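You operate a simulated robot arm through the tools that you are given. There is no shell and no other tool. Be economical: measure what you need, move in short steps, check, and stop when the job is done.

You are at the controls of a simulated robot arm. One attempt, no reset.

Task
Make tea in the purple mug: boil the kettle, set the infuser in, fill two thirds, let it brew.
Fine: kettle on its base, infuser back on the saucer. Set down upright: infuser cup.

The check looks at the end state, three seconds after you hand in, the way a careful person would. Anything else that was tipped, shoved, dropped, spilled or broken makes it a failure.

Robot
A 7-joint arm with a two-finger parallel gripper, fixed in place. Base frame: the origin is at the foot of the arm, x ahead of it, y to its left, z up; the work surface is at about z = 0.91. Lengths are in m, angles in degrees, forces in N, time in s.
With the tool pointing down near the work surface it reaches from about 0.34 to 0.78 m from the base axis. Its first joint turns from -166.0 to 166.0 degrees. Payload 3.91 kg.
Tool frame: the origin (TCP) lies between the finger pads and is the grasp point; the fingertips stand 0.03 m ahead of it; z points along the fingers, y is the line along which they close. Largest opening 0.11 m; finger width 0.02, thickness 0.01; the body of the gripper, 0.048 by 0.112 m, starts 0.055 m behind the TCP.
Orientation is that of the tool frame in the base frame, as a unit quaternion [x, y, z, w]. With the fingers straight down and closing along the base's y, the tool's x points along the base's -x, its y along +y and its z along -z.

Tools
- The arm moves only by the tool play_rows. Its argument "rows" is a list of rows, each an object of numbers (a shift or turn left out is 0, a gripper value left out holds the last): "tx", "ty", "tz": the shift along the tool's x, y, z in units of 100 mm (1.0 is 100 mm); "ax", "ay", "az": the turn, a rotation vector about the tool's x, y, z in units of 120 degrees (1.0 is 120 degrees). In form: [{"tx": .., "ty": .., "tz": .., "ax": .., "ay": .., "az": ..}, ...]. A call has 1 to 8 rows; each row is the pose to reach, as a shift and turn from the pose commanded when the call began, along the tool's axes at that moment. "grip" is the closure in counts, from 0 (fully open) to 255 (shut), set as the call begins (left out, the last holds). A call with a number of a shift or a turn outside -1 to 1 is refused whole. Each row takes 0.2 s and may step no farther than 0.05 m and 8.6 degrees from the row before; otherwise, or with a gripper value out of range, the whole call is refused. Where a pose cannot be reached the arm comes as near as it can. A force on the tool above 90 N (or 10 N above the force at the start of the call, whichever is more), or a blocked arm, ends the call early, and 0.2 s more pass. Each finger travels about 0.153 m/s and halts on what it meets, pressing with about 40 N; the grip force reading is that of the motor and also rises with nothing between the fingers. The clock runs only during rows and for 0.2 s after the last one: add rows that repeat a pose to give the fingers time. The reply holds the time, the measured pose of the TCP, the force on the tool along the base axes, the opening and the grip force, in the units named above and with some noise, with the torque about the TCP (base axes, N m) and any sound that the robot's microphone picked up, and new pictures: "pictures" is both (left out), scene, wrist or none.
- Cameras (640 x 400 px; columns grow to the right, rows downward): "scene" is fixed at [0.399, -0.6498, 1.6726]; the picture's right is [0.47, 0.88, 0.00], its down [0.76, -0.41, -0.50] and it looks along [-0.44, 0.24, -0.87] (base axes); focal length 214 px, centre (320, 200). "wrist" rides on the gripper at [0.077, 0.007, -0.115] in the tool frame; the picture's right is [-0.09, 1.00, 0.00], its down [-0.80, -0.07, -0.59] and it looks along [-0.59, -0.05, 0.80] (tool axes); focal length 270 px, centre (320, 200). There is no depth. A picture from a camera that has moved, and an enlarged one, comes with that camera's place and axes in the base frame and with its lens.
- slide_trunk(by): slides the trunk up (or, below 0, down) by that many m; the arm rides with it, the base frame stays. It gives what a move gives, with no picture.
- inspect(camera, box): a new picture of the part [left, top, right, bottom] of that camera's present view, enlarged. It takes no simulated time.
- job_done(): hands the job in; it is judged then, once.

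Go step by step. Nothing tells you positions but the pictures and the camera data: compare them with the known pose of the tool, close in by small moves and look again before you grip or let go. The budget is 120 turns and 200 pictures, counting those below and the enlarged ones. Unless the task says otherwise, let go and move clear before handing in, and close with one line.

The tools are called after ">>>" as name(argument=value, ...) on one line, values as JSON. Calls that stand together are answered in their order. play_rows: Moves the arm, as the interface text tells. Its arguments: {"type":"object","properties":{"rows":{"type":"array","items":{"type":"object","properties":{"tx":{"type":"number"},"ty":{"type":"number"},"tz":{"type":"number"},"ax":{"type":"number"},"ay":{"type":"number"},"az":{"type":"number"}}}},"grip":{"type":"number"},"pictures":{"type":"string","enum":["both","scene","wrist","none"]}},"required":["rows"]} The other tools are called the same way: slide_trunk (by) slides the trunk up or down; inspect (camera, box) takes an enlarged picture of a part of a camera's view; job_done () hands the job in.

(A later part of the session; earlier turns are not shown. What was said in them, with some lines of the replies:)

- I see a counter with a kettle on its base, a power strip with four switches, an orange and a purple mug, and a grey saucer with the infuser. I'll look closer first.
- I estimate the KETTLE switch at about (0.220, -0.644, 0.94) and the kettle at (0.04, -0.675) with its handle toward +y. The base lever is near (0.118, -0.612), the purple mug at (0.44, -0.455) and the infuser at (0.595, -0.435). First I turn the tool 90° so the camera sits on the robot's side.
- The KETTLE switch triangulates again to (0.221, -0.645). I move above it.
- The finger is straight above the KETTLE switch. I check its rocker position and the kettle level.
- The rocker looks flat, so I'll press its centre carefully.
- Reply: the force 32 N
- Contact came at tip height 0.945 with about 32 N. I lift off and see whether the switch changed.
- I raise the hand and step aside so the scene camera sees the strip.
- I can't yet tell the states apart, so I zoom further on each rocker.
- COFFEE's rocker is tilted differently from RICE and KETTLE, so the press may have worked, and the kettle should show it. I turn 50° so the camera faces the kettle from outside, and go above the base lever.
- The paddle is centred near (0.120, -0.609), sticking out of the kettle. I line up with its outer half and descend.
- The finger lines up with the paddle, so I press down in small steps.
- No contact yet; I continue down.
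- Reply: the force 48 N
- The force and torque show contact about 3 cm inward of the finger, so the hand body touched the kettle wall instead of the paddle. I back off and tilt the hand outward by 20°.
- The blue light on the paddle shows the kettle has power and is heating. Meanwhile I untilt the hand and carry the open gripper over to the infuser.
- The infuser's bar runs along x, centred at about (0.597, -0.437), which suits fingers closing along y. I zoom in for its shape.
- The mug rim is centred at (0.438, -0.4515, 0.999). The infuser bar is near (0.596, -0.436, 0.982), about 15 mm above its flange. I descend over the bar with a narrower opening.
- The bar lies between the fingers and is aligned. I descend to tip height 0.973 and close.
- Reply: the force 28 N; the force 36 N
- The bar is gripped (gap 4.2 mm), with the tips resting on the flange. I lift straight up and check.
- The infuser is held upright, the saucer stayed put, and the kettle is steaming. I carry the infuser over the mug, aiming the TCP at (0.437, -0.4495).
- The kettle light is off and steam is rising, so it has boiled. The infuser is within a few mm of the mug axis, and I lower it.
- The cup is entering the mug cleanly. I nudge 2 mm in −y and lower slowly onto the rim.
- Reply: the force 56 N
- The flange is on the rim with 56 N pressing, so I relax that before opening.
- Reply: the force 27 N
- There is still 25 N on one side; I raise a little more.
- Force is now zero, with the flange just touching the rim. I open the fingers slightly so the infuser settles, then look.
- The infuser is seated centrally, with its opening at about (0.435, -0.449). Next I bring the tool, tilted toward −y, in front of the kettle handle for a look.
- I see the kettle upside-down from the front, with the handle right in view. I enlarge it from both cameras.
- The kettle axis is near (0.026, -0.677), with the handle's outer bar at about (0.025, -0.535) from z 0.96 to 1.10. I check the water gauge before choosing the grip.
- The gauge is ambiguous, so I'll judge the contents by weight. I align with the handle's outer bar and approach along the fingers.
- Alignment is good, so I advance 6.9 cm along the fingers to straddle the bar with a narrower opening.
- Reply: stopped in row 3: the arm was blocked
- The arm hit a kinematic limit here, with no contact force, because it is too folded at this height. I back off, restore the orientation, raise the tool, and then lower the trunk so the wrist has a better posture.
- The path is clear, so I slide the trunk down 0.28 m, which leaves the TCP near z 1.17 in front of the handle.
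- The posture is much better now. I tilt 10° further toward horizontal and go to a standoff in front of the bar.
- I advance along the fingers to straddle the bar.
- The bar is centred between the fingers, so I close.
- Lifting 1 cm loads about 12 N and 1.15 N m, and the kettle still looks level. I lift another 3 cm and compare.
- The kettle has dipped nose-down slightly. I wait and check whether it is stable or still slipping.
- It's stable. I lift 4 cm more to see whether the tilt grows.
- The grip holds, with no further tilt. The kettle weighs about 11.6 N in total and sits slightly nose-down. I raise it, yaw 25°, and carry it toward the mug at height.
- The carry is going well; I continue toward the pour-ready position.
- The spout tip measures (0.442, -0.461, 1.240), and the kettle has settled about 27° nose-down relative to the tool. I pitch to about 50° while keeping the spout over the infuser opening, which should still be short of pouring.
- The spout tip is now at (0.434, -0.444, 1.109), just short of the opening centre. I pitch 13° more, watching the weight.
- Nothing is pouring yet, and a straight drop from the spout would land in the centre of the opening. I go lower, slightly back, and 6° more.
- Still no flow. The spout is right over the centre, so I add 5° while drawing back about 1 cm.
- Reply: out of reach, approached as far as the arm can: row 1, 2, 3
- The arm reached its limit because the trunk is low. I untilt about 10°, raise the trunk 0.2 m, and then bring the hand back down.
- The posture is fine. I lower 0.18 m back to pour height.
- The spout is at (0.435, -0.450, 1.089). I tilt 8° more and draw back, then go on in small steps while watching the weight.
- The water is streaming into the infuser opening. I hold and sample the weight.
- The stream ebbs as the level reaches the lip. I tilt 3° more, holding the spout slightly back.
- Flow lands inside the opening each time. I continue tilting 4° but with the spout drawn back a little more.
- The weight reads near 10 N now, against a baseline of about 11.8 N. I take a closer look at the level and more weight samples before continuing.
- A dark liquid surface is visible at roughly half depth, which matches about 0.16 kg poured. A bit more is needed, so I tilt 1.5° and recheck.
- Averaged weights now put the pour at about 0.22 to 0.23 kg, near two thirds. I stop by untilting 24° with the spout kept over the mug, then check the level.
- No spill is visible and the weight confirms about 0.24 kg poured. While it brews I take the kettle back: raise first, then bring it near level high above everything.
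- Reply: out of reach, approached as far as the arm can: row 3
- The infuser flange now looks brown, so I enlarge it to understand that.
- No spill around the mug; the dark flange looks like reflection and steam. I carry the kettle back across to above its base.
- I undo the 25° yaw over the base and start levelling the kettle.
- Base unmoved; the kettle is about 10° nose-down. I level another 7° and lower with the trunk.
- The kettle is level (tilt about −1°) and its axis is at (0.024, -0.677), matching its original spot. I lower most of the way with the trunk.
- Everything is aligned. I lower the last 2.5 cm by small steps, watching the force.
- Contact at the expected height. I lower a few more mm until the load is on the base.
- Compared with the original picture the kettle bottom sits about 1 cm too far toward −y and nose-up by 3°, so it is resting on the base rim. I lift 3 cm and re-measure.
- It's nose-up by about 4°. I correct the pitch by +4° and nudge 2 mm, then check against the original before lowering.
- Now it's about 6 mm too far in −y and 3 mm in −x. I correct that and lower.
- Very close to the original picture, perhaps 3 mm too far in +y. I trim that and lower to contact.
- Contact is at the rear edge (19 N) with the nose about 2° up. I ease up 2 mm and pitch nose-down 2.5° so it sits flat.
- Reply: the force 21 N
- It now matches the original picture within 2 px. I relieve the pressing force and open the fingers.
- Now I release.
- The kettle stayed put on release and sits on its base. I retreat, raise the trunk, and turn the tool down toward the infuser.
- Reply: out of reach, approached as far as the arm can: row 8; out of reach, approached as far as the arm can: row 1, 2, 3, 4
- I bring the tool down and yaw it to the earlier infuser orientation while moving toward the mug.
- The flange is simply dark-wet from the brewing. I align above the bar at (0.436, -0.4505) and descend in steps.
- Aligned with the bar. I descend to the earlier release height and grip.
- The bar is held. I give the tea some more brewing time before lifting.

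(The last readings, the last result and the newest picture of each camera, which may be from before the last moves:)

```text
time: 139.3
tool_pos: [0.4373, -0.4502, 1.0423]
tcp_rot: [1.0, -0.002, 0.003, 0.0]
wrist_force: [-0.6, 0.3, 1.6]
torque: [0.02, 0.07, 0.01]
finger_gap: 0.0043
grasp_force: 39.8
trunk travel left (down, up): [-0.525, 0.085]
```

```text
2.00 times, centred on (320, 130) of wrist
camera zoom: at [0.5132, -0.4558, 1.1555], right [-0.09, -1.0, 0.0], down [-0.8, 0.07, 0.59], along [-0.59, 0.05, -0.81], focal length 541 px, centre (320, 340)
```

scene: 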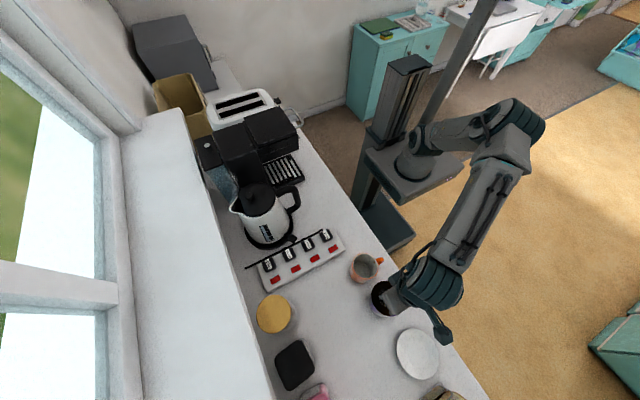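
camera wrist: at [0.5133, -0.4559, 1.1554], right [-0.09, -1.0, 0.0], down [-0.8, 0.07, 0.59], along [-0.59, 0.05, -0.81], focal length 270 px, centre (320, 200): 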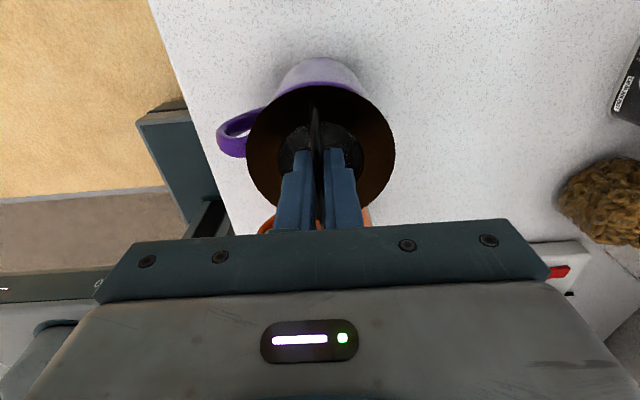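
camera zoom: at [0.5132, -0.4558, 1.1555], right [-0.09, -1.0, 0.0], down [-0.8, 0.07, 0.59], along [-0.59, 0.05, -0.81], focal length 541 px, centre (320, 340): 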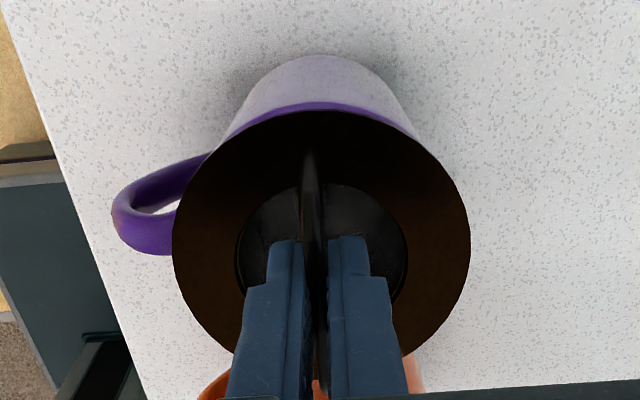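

The tea has brewed for about a minute. I lift the infuser slowly straight up and let it drip over the mug.

>>> play_rows(rows=[{"tz": -0.1}, {"tz": -0.2}, {"tz": -0.3}, {"tz": -0.4}, {"tz": -0.5}, {"tz": -0.6}, {"tz": -0.7}, {"tz": -0.7}], pictures="none")

>>> play_rows(rows=[{"tz": -0.1}, {"tz": -0.2}, {"tz": -0.3}, {"tz": -0.4}, {"tz": -0.4}, {"tz": -0.4}, {"tz": -0.4}, {"tz": -0.4}], pictures="both")

>>> inspect(camera="scene", box=[350, 255, 430, 335])

>>> inspect(camera="wrist", box=[220, 0, 420, 160])

```text
time: 141.2
tool_pos: [0.437, -0.451, 1.1132]
tcp_rot: [1.0, -0.001, 0.004, 0.0]
wrist_force: [0.0, -0.6, -0.5]
torque: [-0.01, 0.01, 0.03]
finger_gap: 0.0045
grasp_force: 39.9
trunk travel left (down, up): [-0.525, 0.085]
```

```text
time: 142.9
tool_pos: [0.4358, -0.4502, 1.1516]
tcp_rot: [1.0, -0.002, 0.003, 0.0]
wrist_force: [-0.3, -0.1, -1.1]
torque: [0.03, 0.01, 0.04]
finger_gap: 0.0046
grasp_force: 39.6
trunk travel left (down, up): [-0.525, 0.085]
camera wrist: at [0.5126, -0.4559, 1.2654], right [-0.09, -1.0, 0.0], down [-0.8, 0.07, 0.59], along [-0.59, 0.05, -0.81], focal length 270 px, centre (320, 200)
```

scene: 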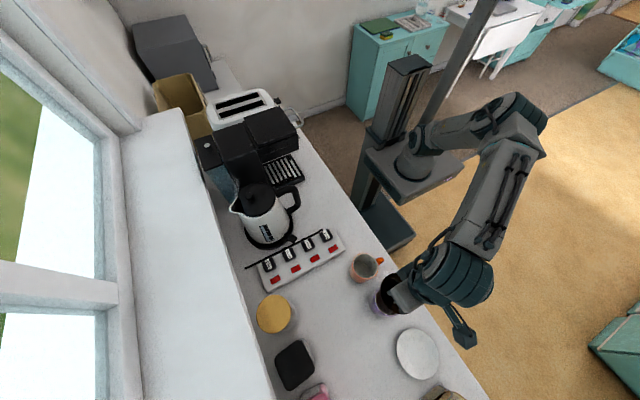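
wrist: 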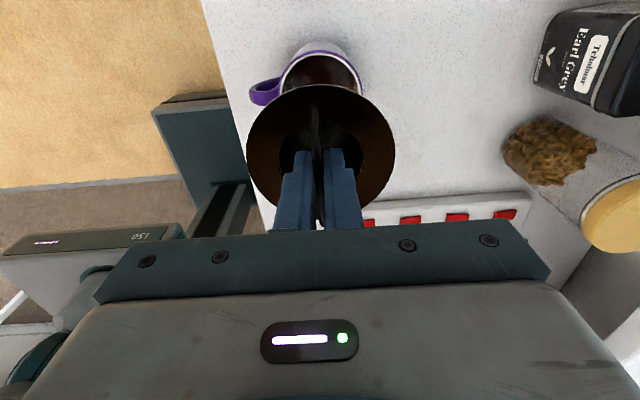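

```text
5.00 times, centred on (390, 295) of scene
camera zoom: at [0.399, -0.6498, 1.6726], right [0.47, 0.88, 0.0], down [0.76, -0.41, -0.5], along [-0.44, 0.24, -0.87], focal length 1072 px, centre (-30, -275)
```

zoom: 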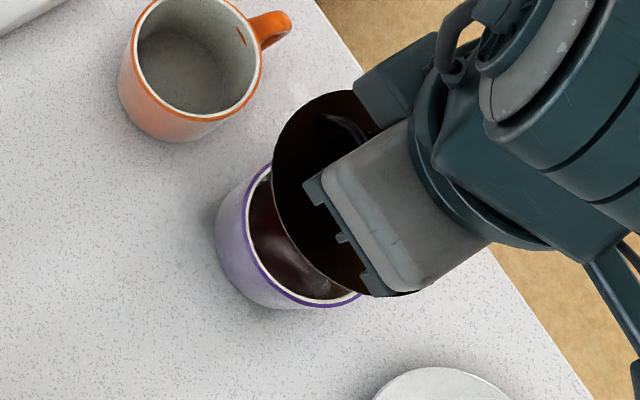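

```text
2.50 times, centred on (320, 80) of wrist
camera zoom: at [0.5126, -0.4559, 1.2654], right [-0.09, -1.0, 0.0], down [-0.8, 0.07, 0.59], along [-0.59, 0.05, -0.81], focal length 676 px, centre (320, 500)
```

zoom: 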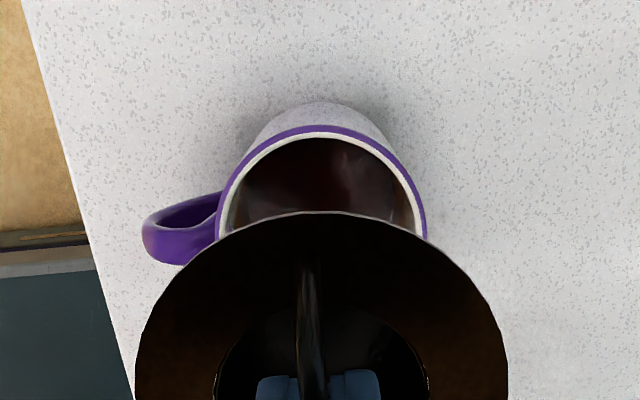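

Dark tea is in the mug. I let it drip a few seconds more, then carry it to above the saucer.

>>> play_rows(rows=[{"tz": 0}, {"tz": 0}, {"tz": 0}, {"tz": 0}, {"tz": 0}, {"tz": 0}, {"tz": 0}, {"tz": 0}], pictures="none")

>>> play_rows(rows=[{"tz": 0}, {"tz": 0}, {"tz": 0}, {"tz": 0}, {"tz": 0}, {"tz": 0}, {"tz": 0}, {"tz": 0}], pictures="none")

>>> play_rows(rows=[{"tx": 0.4, "ty": -0.03}, {"tx": 0.8, "ty": -0.07}], pictures="none")

>>> play_rows(rows=[{"tx": 0.4, "ty": -0.03}, {"tx": 0.81, "ty": -0.065}, {"tx": 0.81, "ty": -0.065}, {"tx": 0.81, "ty": -0.065}], pictures="both")

>>> inspect(camera="scene", box=[350, 255, 450, 355])

>>> inspect(camera="wrist", box=[220, 0, 420, 240])

```text
time: 144.8
tool_pos: [0.4378, -0.4499, 1.1519]
tcp_rot: [1.0, -0.002, 0.003, 0.001]
wrist_force: [0.0, 0.3, -0.4]
torque: [0.01, 0.01, 0.03]
finger_gap: 0.0045
grasp_force: 40.5
trunk travel left (down, up): [-0.525, 0.085]
```

```text
time: 146.6
tool_pos: [0.4365, -0.4513, 1.1529]
tcp_rot: [1.0, -0.002, 0.003, 0.0]
wrist_force: [-1.0, 0.1, -0.9]
torque: [-0.01, 0.04, 0.02]
finger_gap: 0.0044
grasp_force: 40.1
trunk travel left (down, up): [-0.525, 0.085]
```

```text
time: 147.2
tool_pos: [0.5169, -0.4439, 1.1502]
tcp_rot: [1.0, -0.001, 0.002, 0.0]
wrist_force: [0.8, 0.7, -0.2]
torque: [0.01, 0.02, -0.03]
finger_gap: 0.0042
grasp_force: 40.3
trunk travel left (down, up): [-0.525, 0.085]
```

```text
time: 148.2
tool_pos: [0.5854, -0.4316, 1.148]
tcp_rot: [1.0, -0.002, 0.003, 0.0]
wrist_force: [0.1, 0.6, -0.3]
torque: [0.02, -0.03, 0.03]
finger_gap: 0.0044
grasp_force: 40.3
out of reach, approached as far as the arm can: row 2, 3, 4
trunk travel left (down, up): [-0.525, 0.085]
camera wrist: at [0.6606, -0.4377, 1.2615], right [-0.09, -1.0, 0.0], down [-0.8, 0.07, 0.59], along [-0.59, 0.05, -0.81], focal length 270 px, centre (320, 200)
```

scene: 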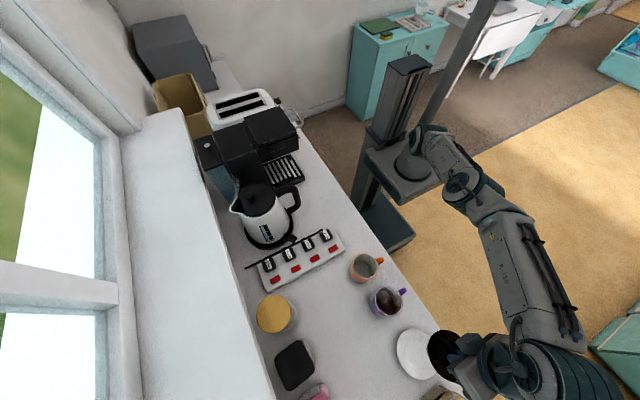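
wrist: 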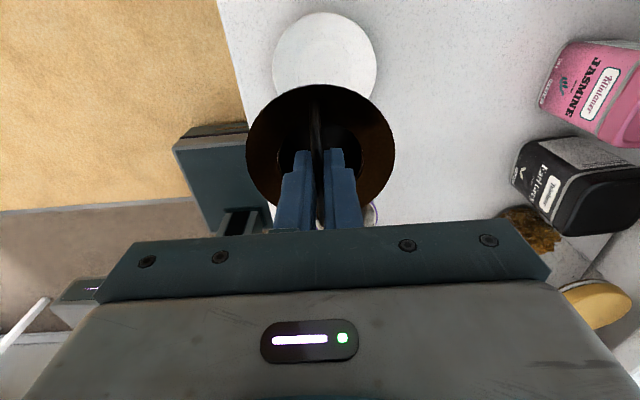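

```text
4.00 times, centred on (400, 305) of scene
camera zoom: at [0.399, -0.6498, 1.6726], right [0.47, 0.88, 0.0], down [0.76, -0.41, -0.5], along [-0.44, 0.24, -0.87], focal length 858 px, centre (0, -220)
```

zoom: 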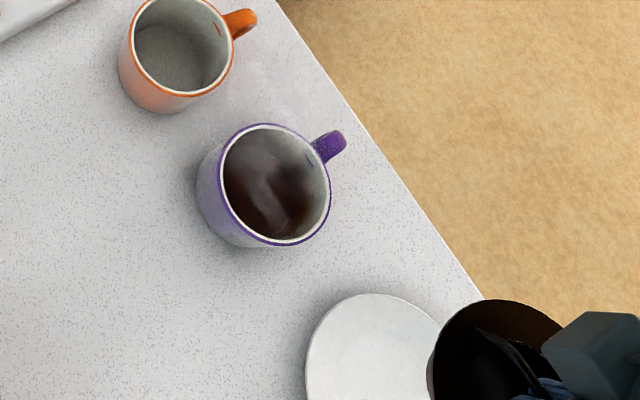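

```text
1.67 times, centred on (320, 120) of wrist
camera zoom: at [0.6606, -0.4377, 1.2615], right [-0.09, -1.0, 0.0], down [-0.8, 0.07, 0.59], along [-0.59, 0.05, -0.81], focal length 450 px, centre (320, 333)
```

zoom: 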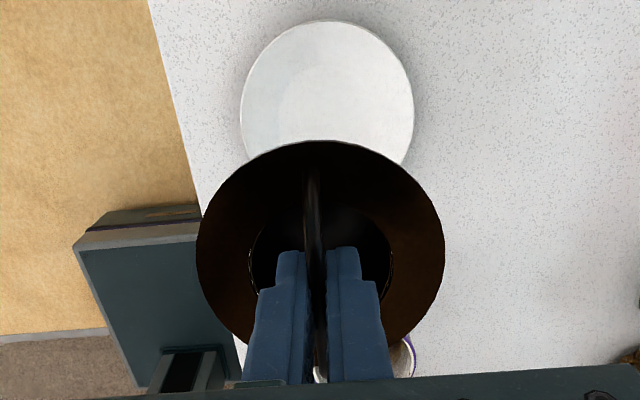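

Tea fill looks about two thirds, and the counter is clean. Reach is short here with the trunk slightly low, so I raise the trunk 0.05 m and re-settle.

>>> slide_trunk(by=0.05)

>>> play_rows(rows=[{"tz": 0}, {"tz": 0}], pictures="wrist")

>>> inspect(camera="scene", box=[370, 275, 420, 320])

```text
time: 149.1
tool_pos: [0.5844, -0.4327, 1.1966]
tcp_rot: [1.0, -0.002, 0.002, -0.001]
wrist_force: [0.1, 0.3, -0.4]
torque: [0.01, 0.01, -0.02]
finger_gap: 0.0048
grasp_force: 39.7
trunk travel left (down, up): [-0.575, 0.035]
```

```text
time: 149.7
tool_pos: [0.5855, -0.4322, 1.1984]
tcp_rot: [1.0, -0.003, 0.003, 0.0]
wrist_force: [0.4, -0.3, -0.4]
torque: [0.0, 0.02, -0.01]
finger_gap: 0.0047
grasp_force: 40.2
trunk travel left (down, up): [-0.575, 0.035]
camera wrist: at [0.6608, -0.4379, 1.3114], right [-0.09, -1.0, 0.0], down [-0.8, 0.07, 0.59], along [-0.59, 0.05, -0.81], focal length 270 px, centre (320, 200)
```

wrist: 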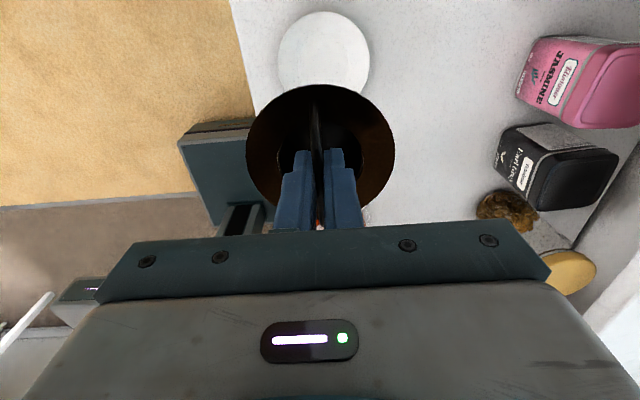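

```text
8.89 times, centred on (395, 298) of scene
camera zoom: at [0.399, -0.6498, 1.6726], right [0.47, 0.88, 0.0], down [0.76, -0.41, -0.5], along [-0.44, 0.24, -0.87], focal length 1906 px, centre (-347, -667)
```

zoom: 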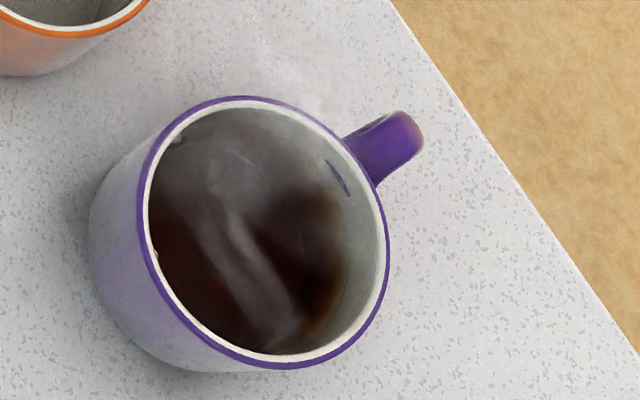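

The tea surface sits about 3 cm below the rim, close to two thirds. I lower toward the saucer and re-measure position.

>>> play_rows(rows=[{"tz": 0.3}, {"tz": 0.6}, {"tz": 0.85}, {"tz": 0.85}], pictures="both")

>>> inspect(camera="wrist", box=[220, 0, 420, 240])

```text
time: 150.7
tool_pos: [0.5853, -0.4322, 1.1126]
tcp_rot: [1.0, -0.002, 0.005, -0.001]
wrist_force: [-0.1, -0.1, -0.1]
torque: [-0.01, 0.01, 0.0]
finger_gap: 0.0045
grasp_force: 40.1
trunk travel left (down, up): [-0.575, 0.035]
camera wrist: at [0.6616, -0.4377, 1.226], right [-0.09, -1.0, 0.0], down [-0.8, 0.07, 0.59], along [-0.59, 0.05, -0.81], focal length 270 px, centre (320, 200)
```

scene: 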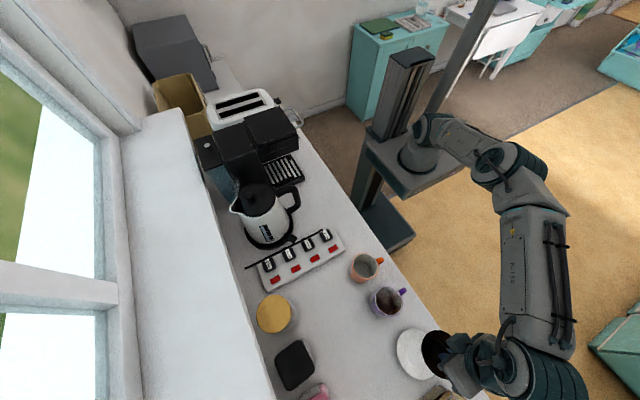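
wrist: 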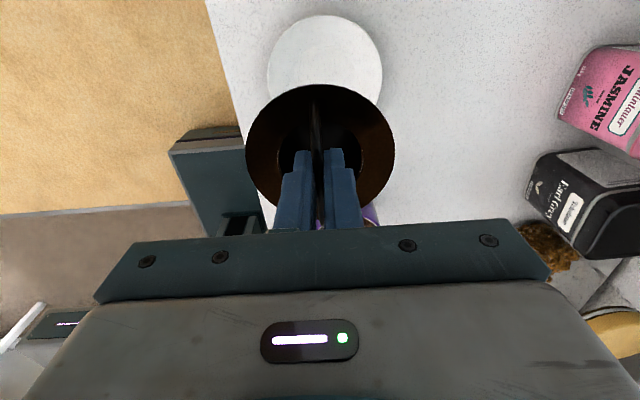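

```text
1.67 times, centred on (320, 120) of wrist
camera zoom: at [0.6616, -0.4377, 1.226], right [-0.09, -1.0, 0.0], down [-0.8, 0.07, 0.59], along [-0.59, 0.05, -0.81], focal length 450 px, centre (320, 333)
```

zoom: 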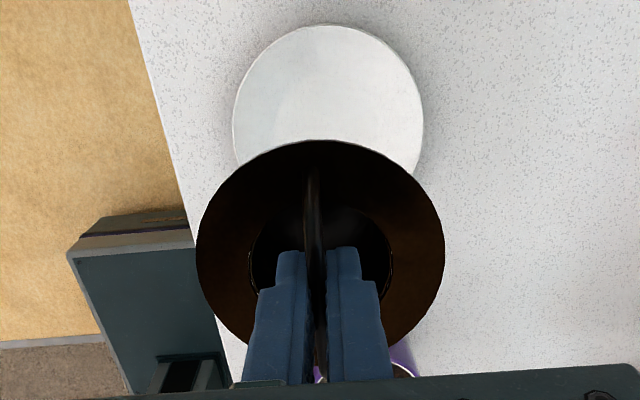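

I shift to TCP (0.597, -0.437) and lower close to the saucer.

>>> play_rows(rows=[{"tx": 0.06, "ty": 0.025}, {"tx": 0.117, "ty": 0.05, "tz": 0.2}, {"tx": 0.117, "ty": 0.05, "tz": 0.5}, {"tx": 0.117, "ty": 0.05, "tz": 0.8}, {"tx": 0.117, "ty": 0.05, "tz": 0.85}], pictures="both")

>>> inspect(camera="wrist", box=[220, 0, 420, 240])

>>> inspect(camera="scene", box=[370, 290, 480, 400])

```text
time: 151.9
tool_pos: [0.5977, -0.4374, 1.028]
tcp_rot: [1.0, -0.002, 0.003, 0.0]
wrist_force: [-0.3, -0.4, 0.3]
torque: [0.03, -0.04, 0.0]
finger_gap: 0.0045
grasp_force: 40.1
trunk travel left (down, up): [-0.575, 0.035]
camera wrist: at [0.6735, -0.4428, 1.1414], right [-0.09, -1.0, 0.0], down [-0.8, 0.07, 0.59], along [-0.59, 0.05, -0.81], focal length 270 px, centre (320, 200)
```

scene: 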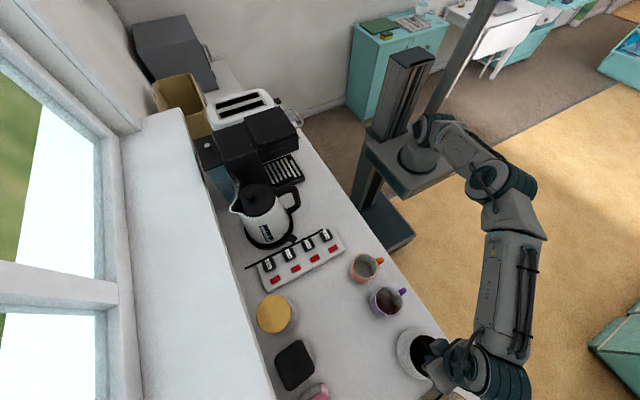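
wrist: 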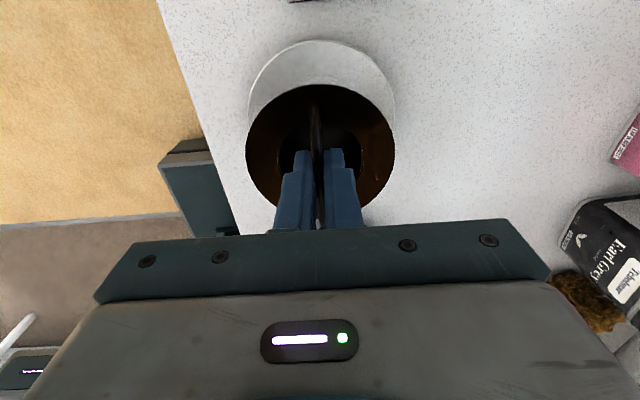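

```text
1.67 times, centred on (320, 120) of wrist
camera zoom: at [0.6735, -0.4428, 1.1414], right [-0.09, -1.0, 0.0], down [-0.8, 0.07, 0.59], along [-0.59, 0.05, -0.81], focal length 450 px, centre (320, 333)
```

zoom: 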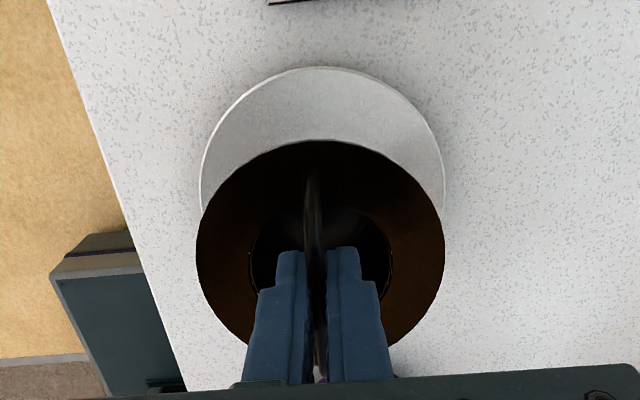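

```text
3.64 times, centred on (425, 345) of scene
camera zoom: at [0.399, -0.6498, 1.6726], right [0.47, 0.88, 0.0], down [0.76, -0.41, -0.5], along [-0.44, 0.24, -0.87], focal length 780 px, centre (-62, -327)
```

zoom: 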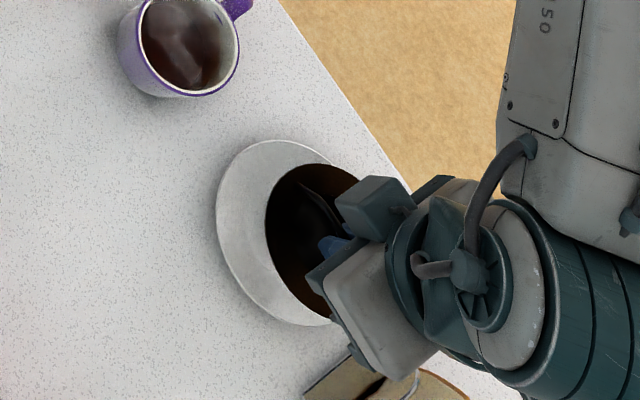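

Centred over the saucer. I lower gently to contact.

>>> play_rows(rows=[{"tz": 0.05}, {"tz": 0.09}, {"tz": 0.11}, {"tz": 0.13}], pictures="none")

>>> play_rows(rows=[{"tz": 0.02}, {"tz": 0.03}], pictures="none")

```text
time: 152.9
tool_pos: [0.5984, -0.4382, 1.0166]
tcp_rot: [1.0, -0.002, 0.003, 0.0]
wrist_force: [0.3, 0.0, -0.8]
torque: [0.02, 0.0, -0.04]
finger_gap: 0.0042
grasp_force: 40.3
trunk travel left (down, up): [-0.575, 0.035]
```

```text
time: 153.5
tool_pos: [0.5984, -0.4375, 1.0132]
tcp_rot: [1.0, -0.002, 0.004, 0.0]
wrist_force: [0.8, 0.7, 6.1]
torque: [-0.02, 0.07, 0.04]
finger_gap: 0.0043
grasp_force: 39.8
trunk travel left (down, up): [-0.575, 0.035]
```

Light contact (6 N). I open the fingers and rise.

>>> play_rows(rows=[{"tz": 0}, {"tz": 0}], grip=195, pictures="none")

>>> play_rows(rows=[{"tz": -0.2}, {"tz": -0.5}, {"tz": -0.9}, {"tz": -0.9}], pictures="both")

>>> inspect(camera="wrist", box=[220, 0, 420, 240])

>>> inspect(camera="scene", box=[350, 270, 460, 390])

```text
time: 154.1
tool_pos: [0.5973, -0.4375, 1.0123]
tcp_rot: [1.0, -0.002, 0.002, 0.0]
wrist_force: [-0.5, 0.3, -0.2]
torque: [0.01, 0.0, 0.0]
finger_gap: 0.0261
grasp_force: 0.0
trunk travel left (down, up): [-0.575, 0.035]
```

```text
time: 155.1
tool_pos: [0.5968, -0.4376, 1.1016]
tcp_rot: [1.0, -0.001, 0.003, 0.0]
wrist_force: [-0.4, -0.8, -0.4]
torque: [0.02, -0.01, 0.01]
finger_gap: 0.0259
grasp_force: 0.1
trunk travel left (down, up): [-0.575, 0.035]
camera wrist: at [0.6725, -0.4429, 1.2155], right [-0.09, -1.0, 0.0], down [-0.8, 0.07, 0.59], along [-0.59, 0.05, -0.81], focal length 270 px, centre (320, 200)
```

scene: 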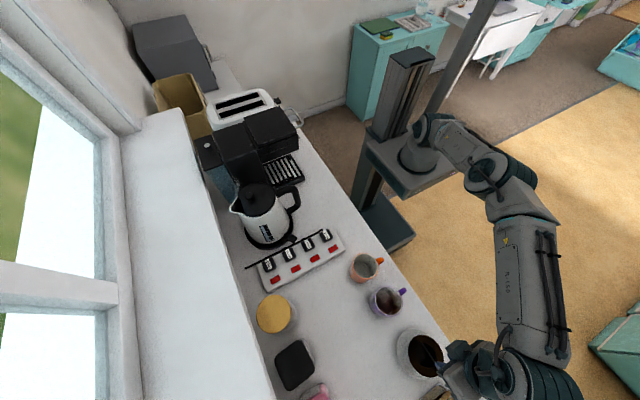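
wrist: 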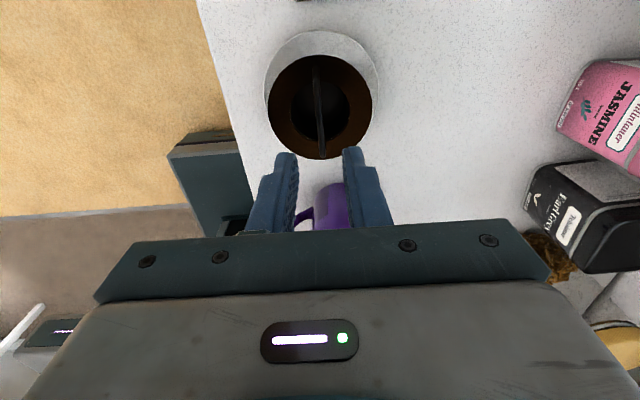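

```text
1.67 times, centred on (320, 120) of wrist
camera zoom: at [0.6725, -0.4429, 1.2155], right [-0.09, -1.0, 0.0], down [-0.8, 0.07, 0.59], along [-0.59, 0.05, -0.81], focal length 450 px, centre (320, 333)
```

zoom: 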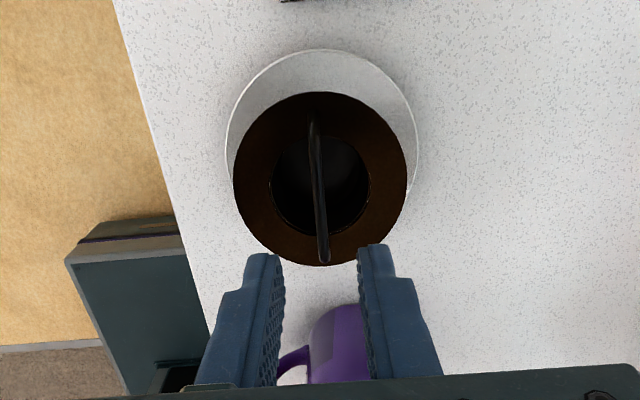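

```text
3.33 times, centred on (405, 330) of scene
camera zoom: at [0.399, -0.6498, 1.6726], right [0.47, 0.88, 0.0], down [0.76, -0.41, -0.5], along [-0.44, 0.24, -0.87], focal length 715 px, centre (37, -233)
```

zoom: 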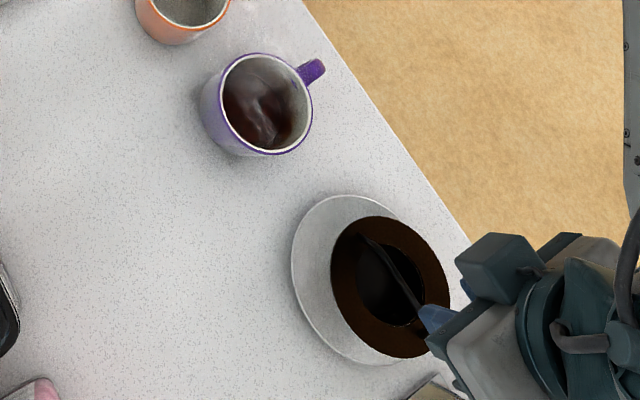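

The infuser is upright on the saucer. I move clear and check the kettle and mug a last time.

>>> play_rows(rows=[{"tz": -0.3}, {"tz": -0.6}, {"tz": -0.9}], pictures="none")

>>> inspect(camera="scene", box=[225, 165, 325, 255])

>>> inspect(camera="scene", box=[370, 280, 415, 320])

>>> inspect(camera="wrist", box=[220, 0, 420, 240])

```text
time: 155.9
tool_pos: [0.5901, -0.4264, 1.1943]
tcp_rot: [1.0, -0.002, 0.004, 0.001]
wrist_force: [-0.5, 1.7, 0.8]
torque: [-0.07, 0.0, 0.01]
finger_gap: 0.026
grasp_force: 0.1
out of reach, approached as far as the arm can: row 3
trunk travel left (down, up): [-0.575, 0.035]
```

```text
4.44 times, centred on (275, 210) of scene
camera zoom: at [0.399, -0.6498, 1.6726], right [0.47, 0.88, 0.0], down [0.76, -0.41, -0.5], along [-0.44, 0.24, -0.87], focal length 953 px, centre (520, 156)
```

zoom: 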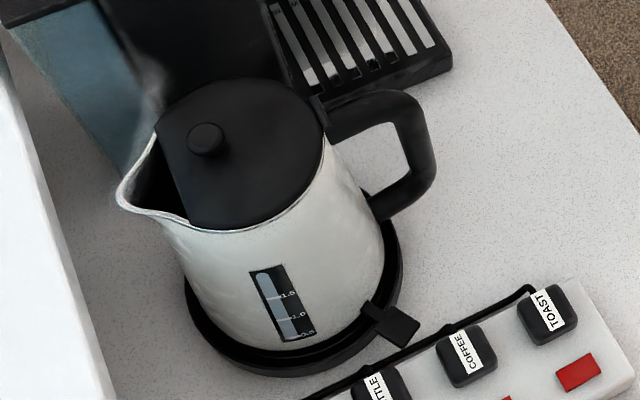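

```text
10.00 times, centred on (392, 300) of scene
camera zoom: at [0.399, -0.6498, 1.6726], right [0.47, 0.88, 0.0], down [0.76, -0.41, -0.5], along [-0.44, 0.24, -0.87], focal length 2145 px, centre (-405, -800)
```

zoom: 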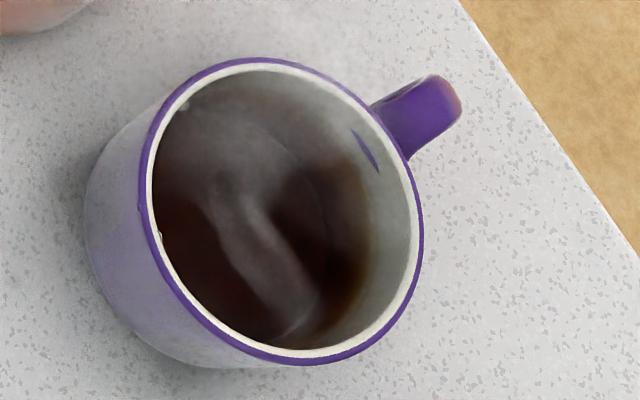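

```text
1.67 times, centred on (320, 120) of wrist
camera zoom: at [0.6657, -0.4314, 1.308], right [-0.09, -1.0, 0.0], down [-0.81, 0.07, 0.59], along [-0.59, 0.05, -0.81], focal length 450 px, centre (320, 333)
```

zoom: 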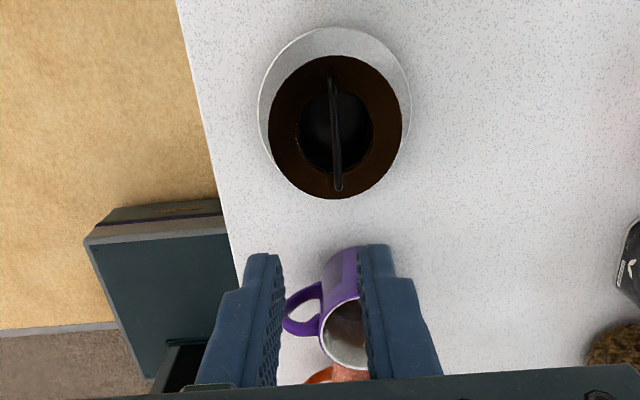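

>>> inspect(camera="scene", box=[258, 218, 288, 248])

```text
13.33 times, centred on (273, 233) of scene
camera zoom: at [0.399, -0.6498, 1.6726], right [0.47, 0.88, 0.0], down [0.76, -0.41, -0.5], along [-0.44, 0.24, -0.87], focal length 2860 px, centre (947, -240)
```

zoom: 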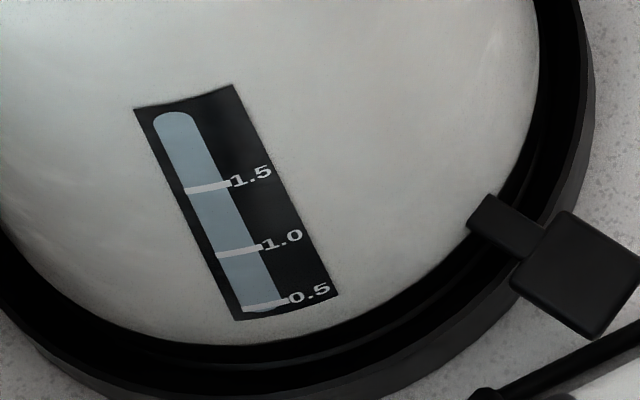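

The kettle is within about 2 mm of where it started, seated on its base. The infuser is upright on its saucer, the tea is brewed in the purple mug, and the counter is clean, so I hand in.

>>> job_done()

```text
The job is handed in.
```

I made the tea in the purple mug: the kettle boiled, the mug is about two thirds full, and the tea brewed for about a minute. The fill level is my estimate from the kettle's weight loss and the pictures. The kettle is back on its base, the infuser is upright on its saucer, and I saw no spills. The KETTLE socket on the power strip is still switched on.
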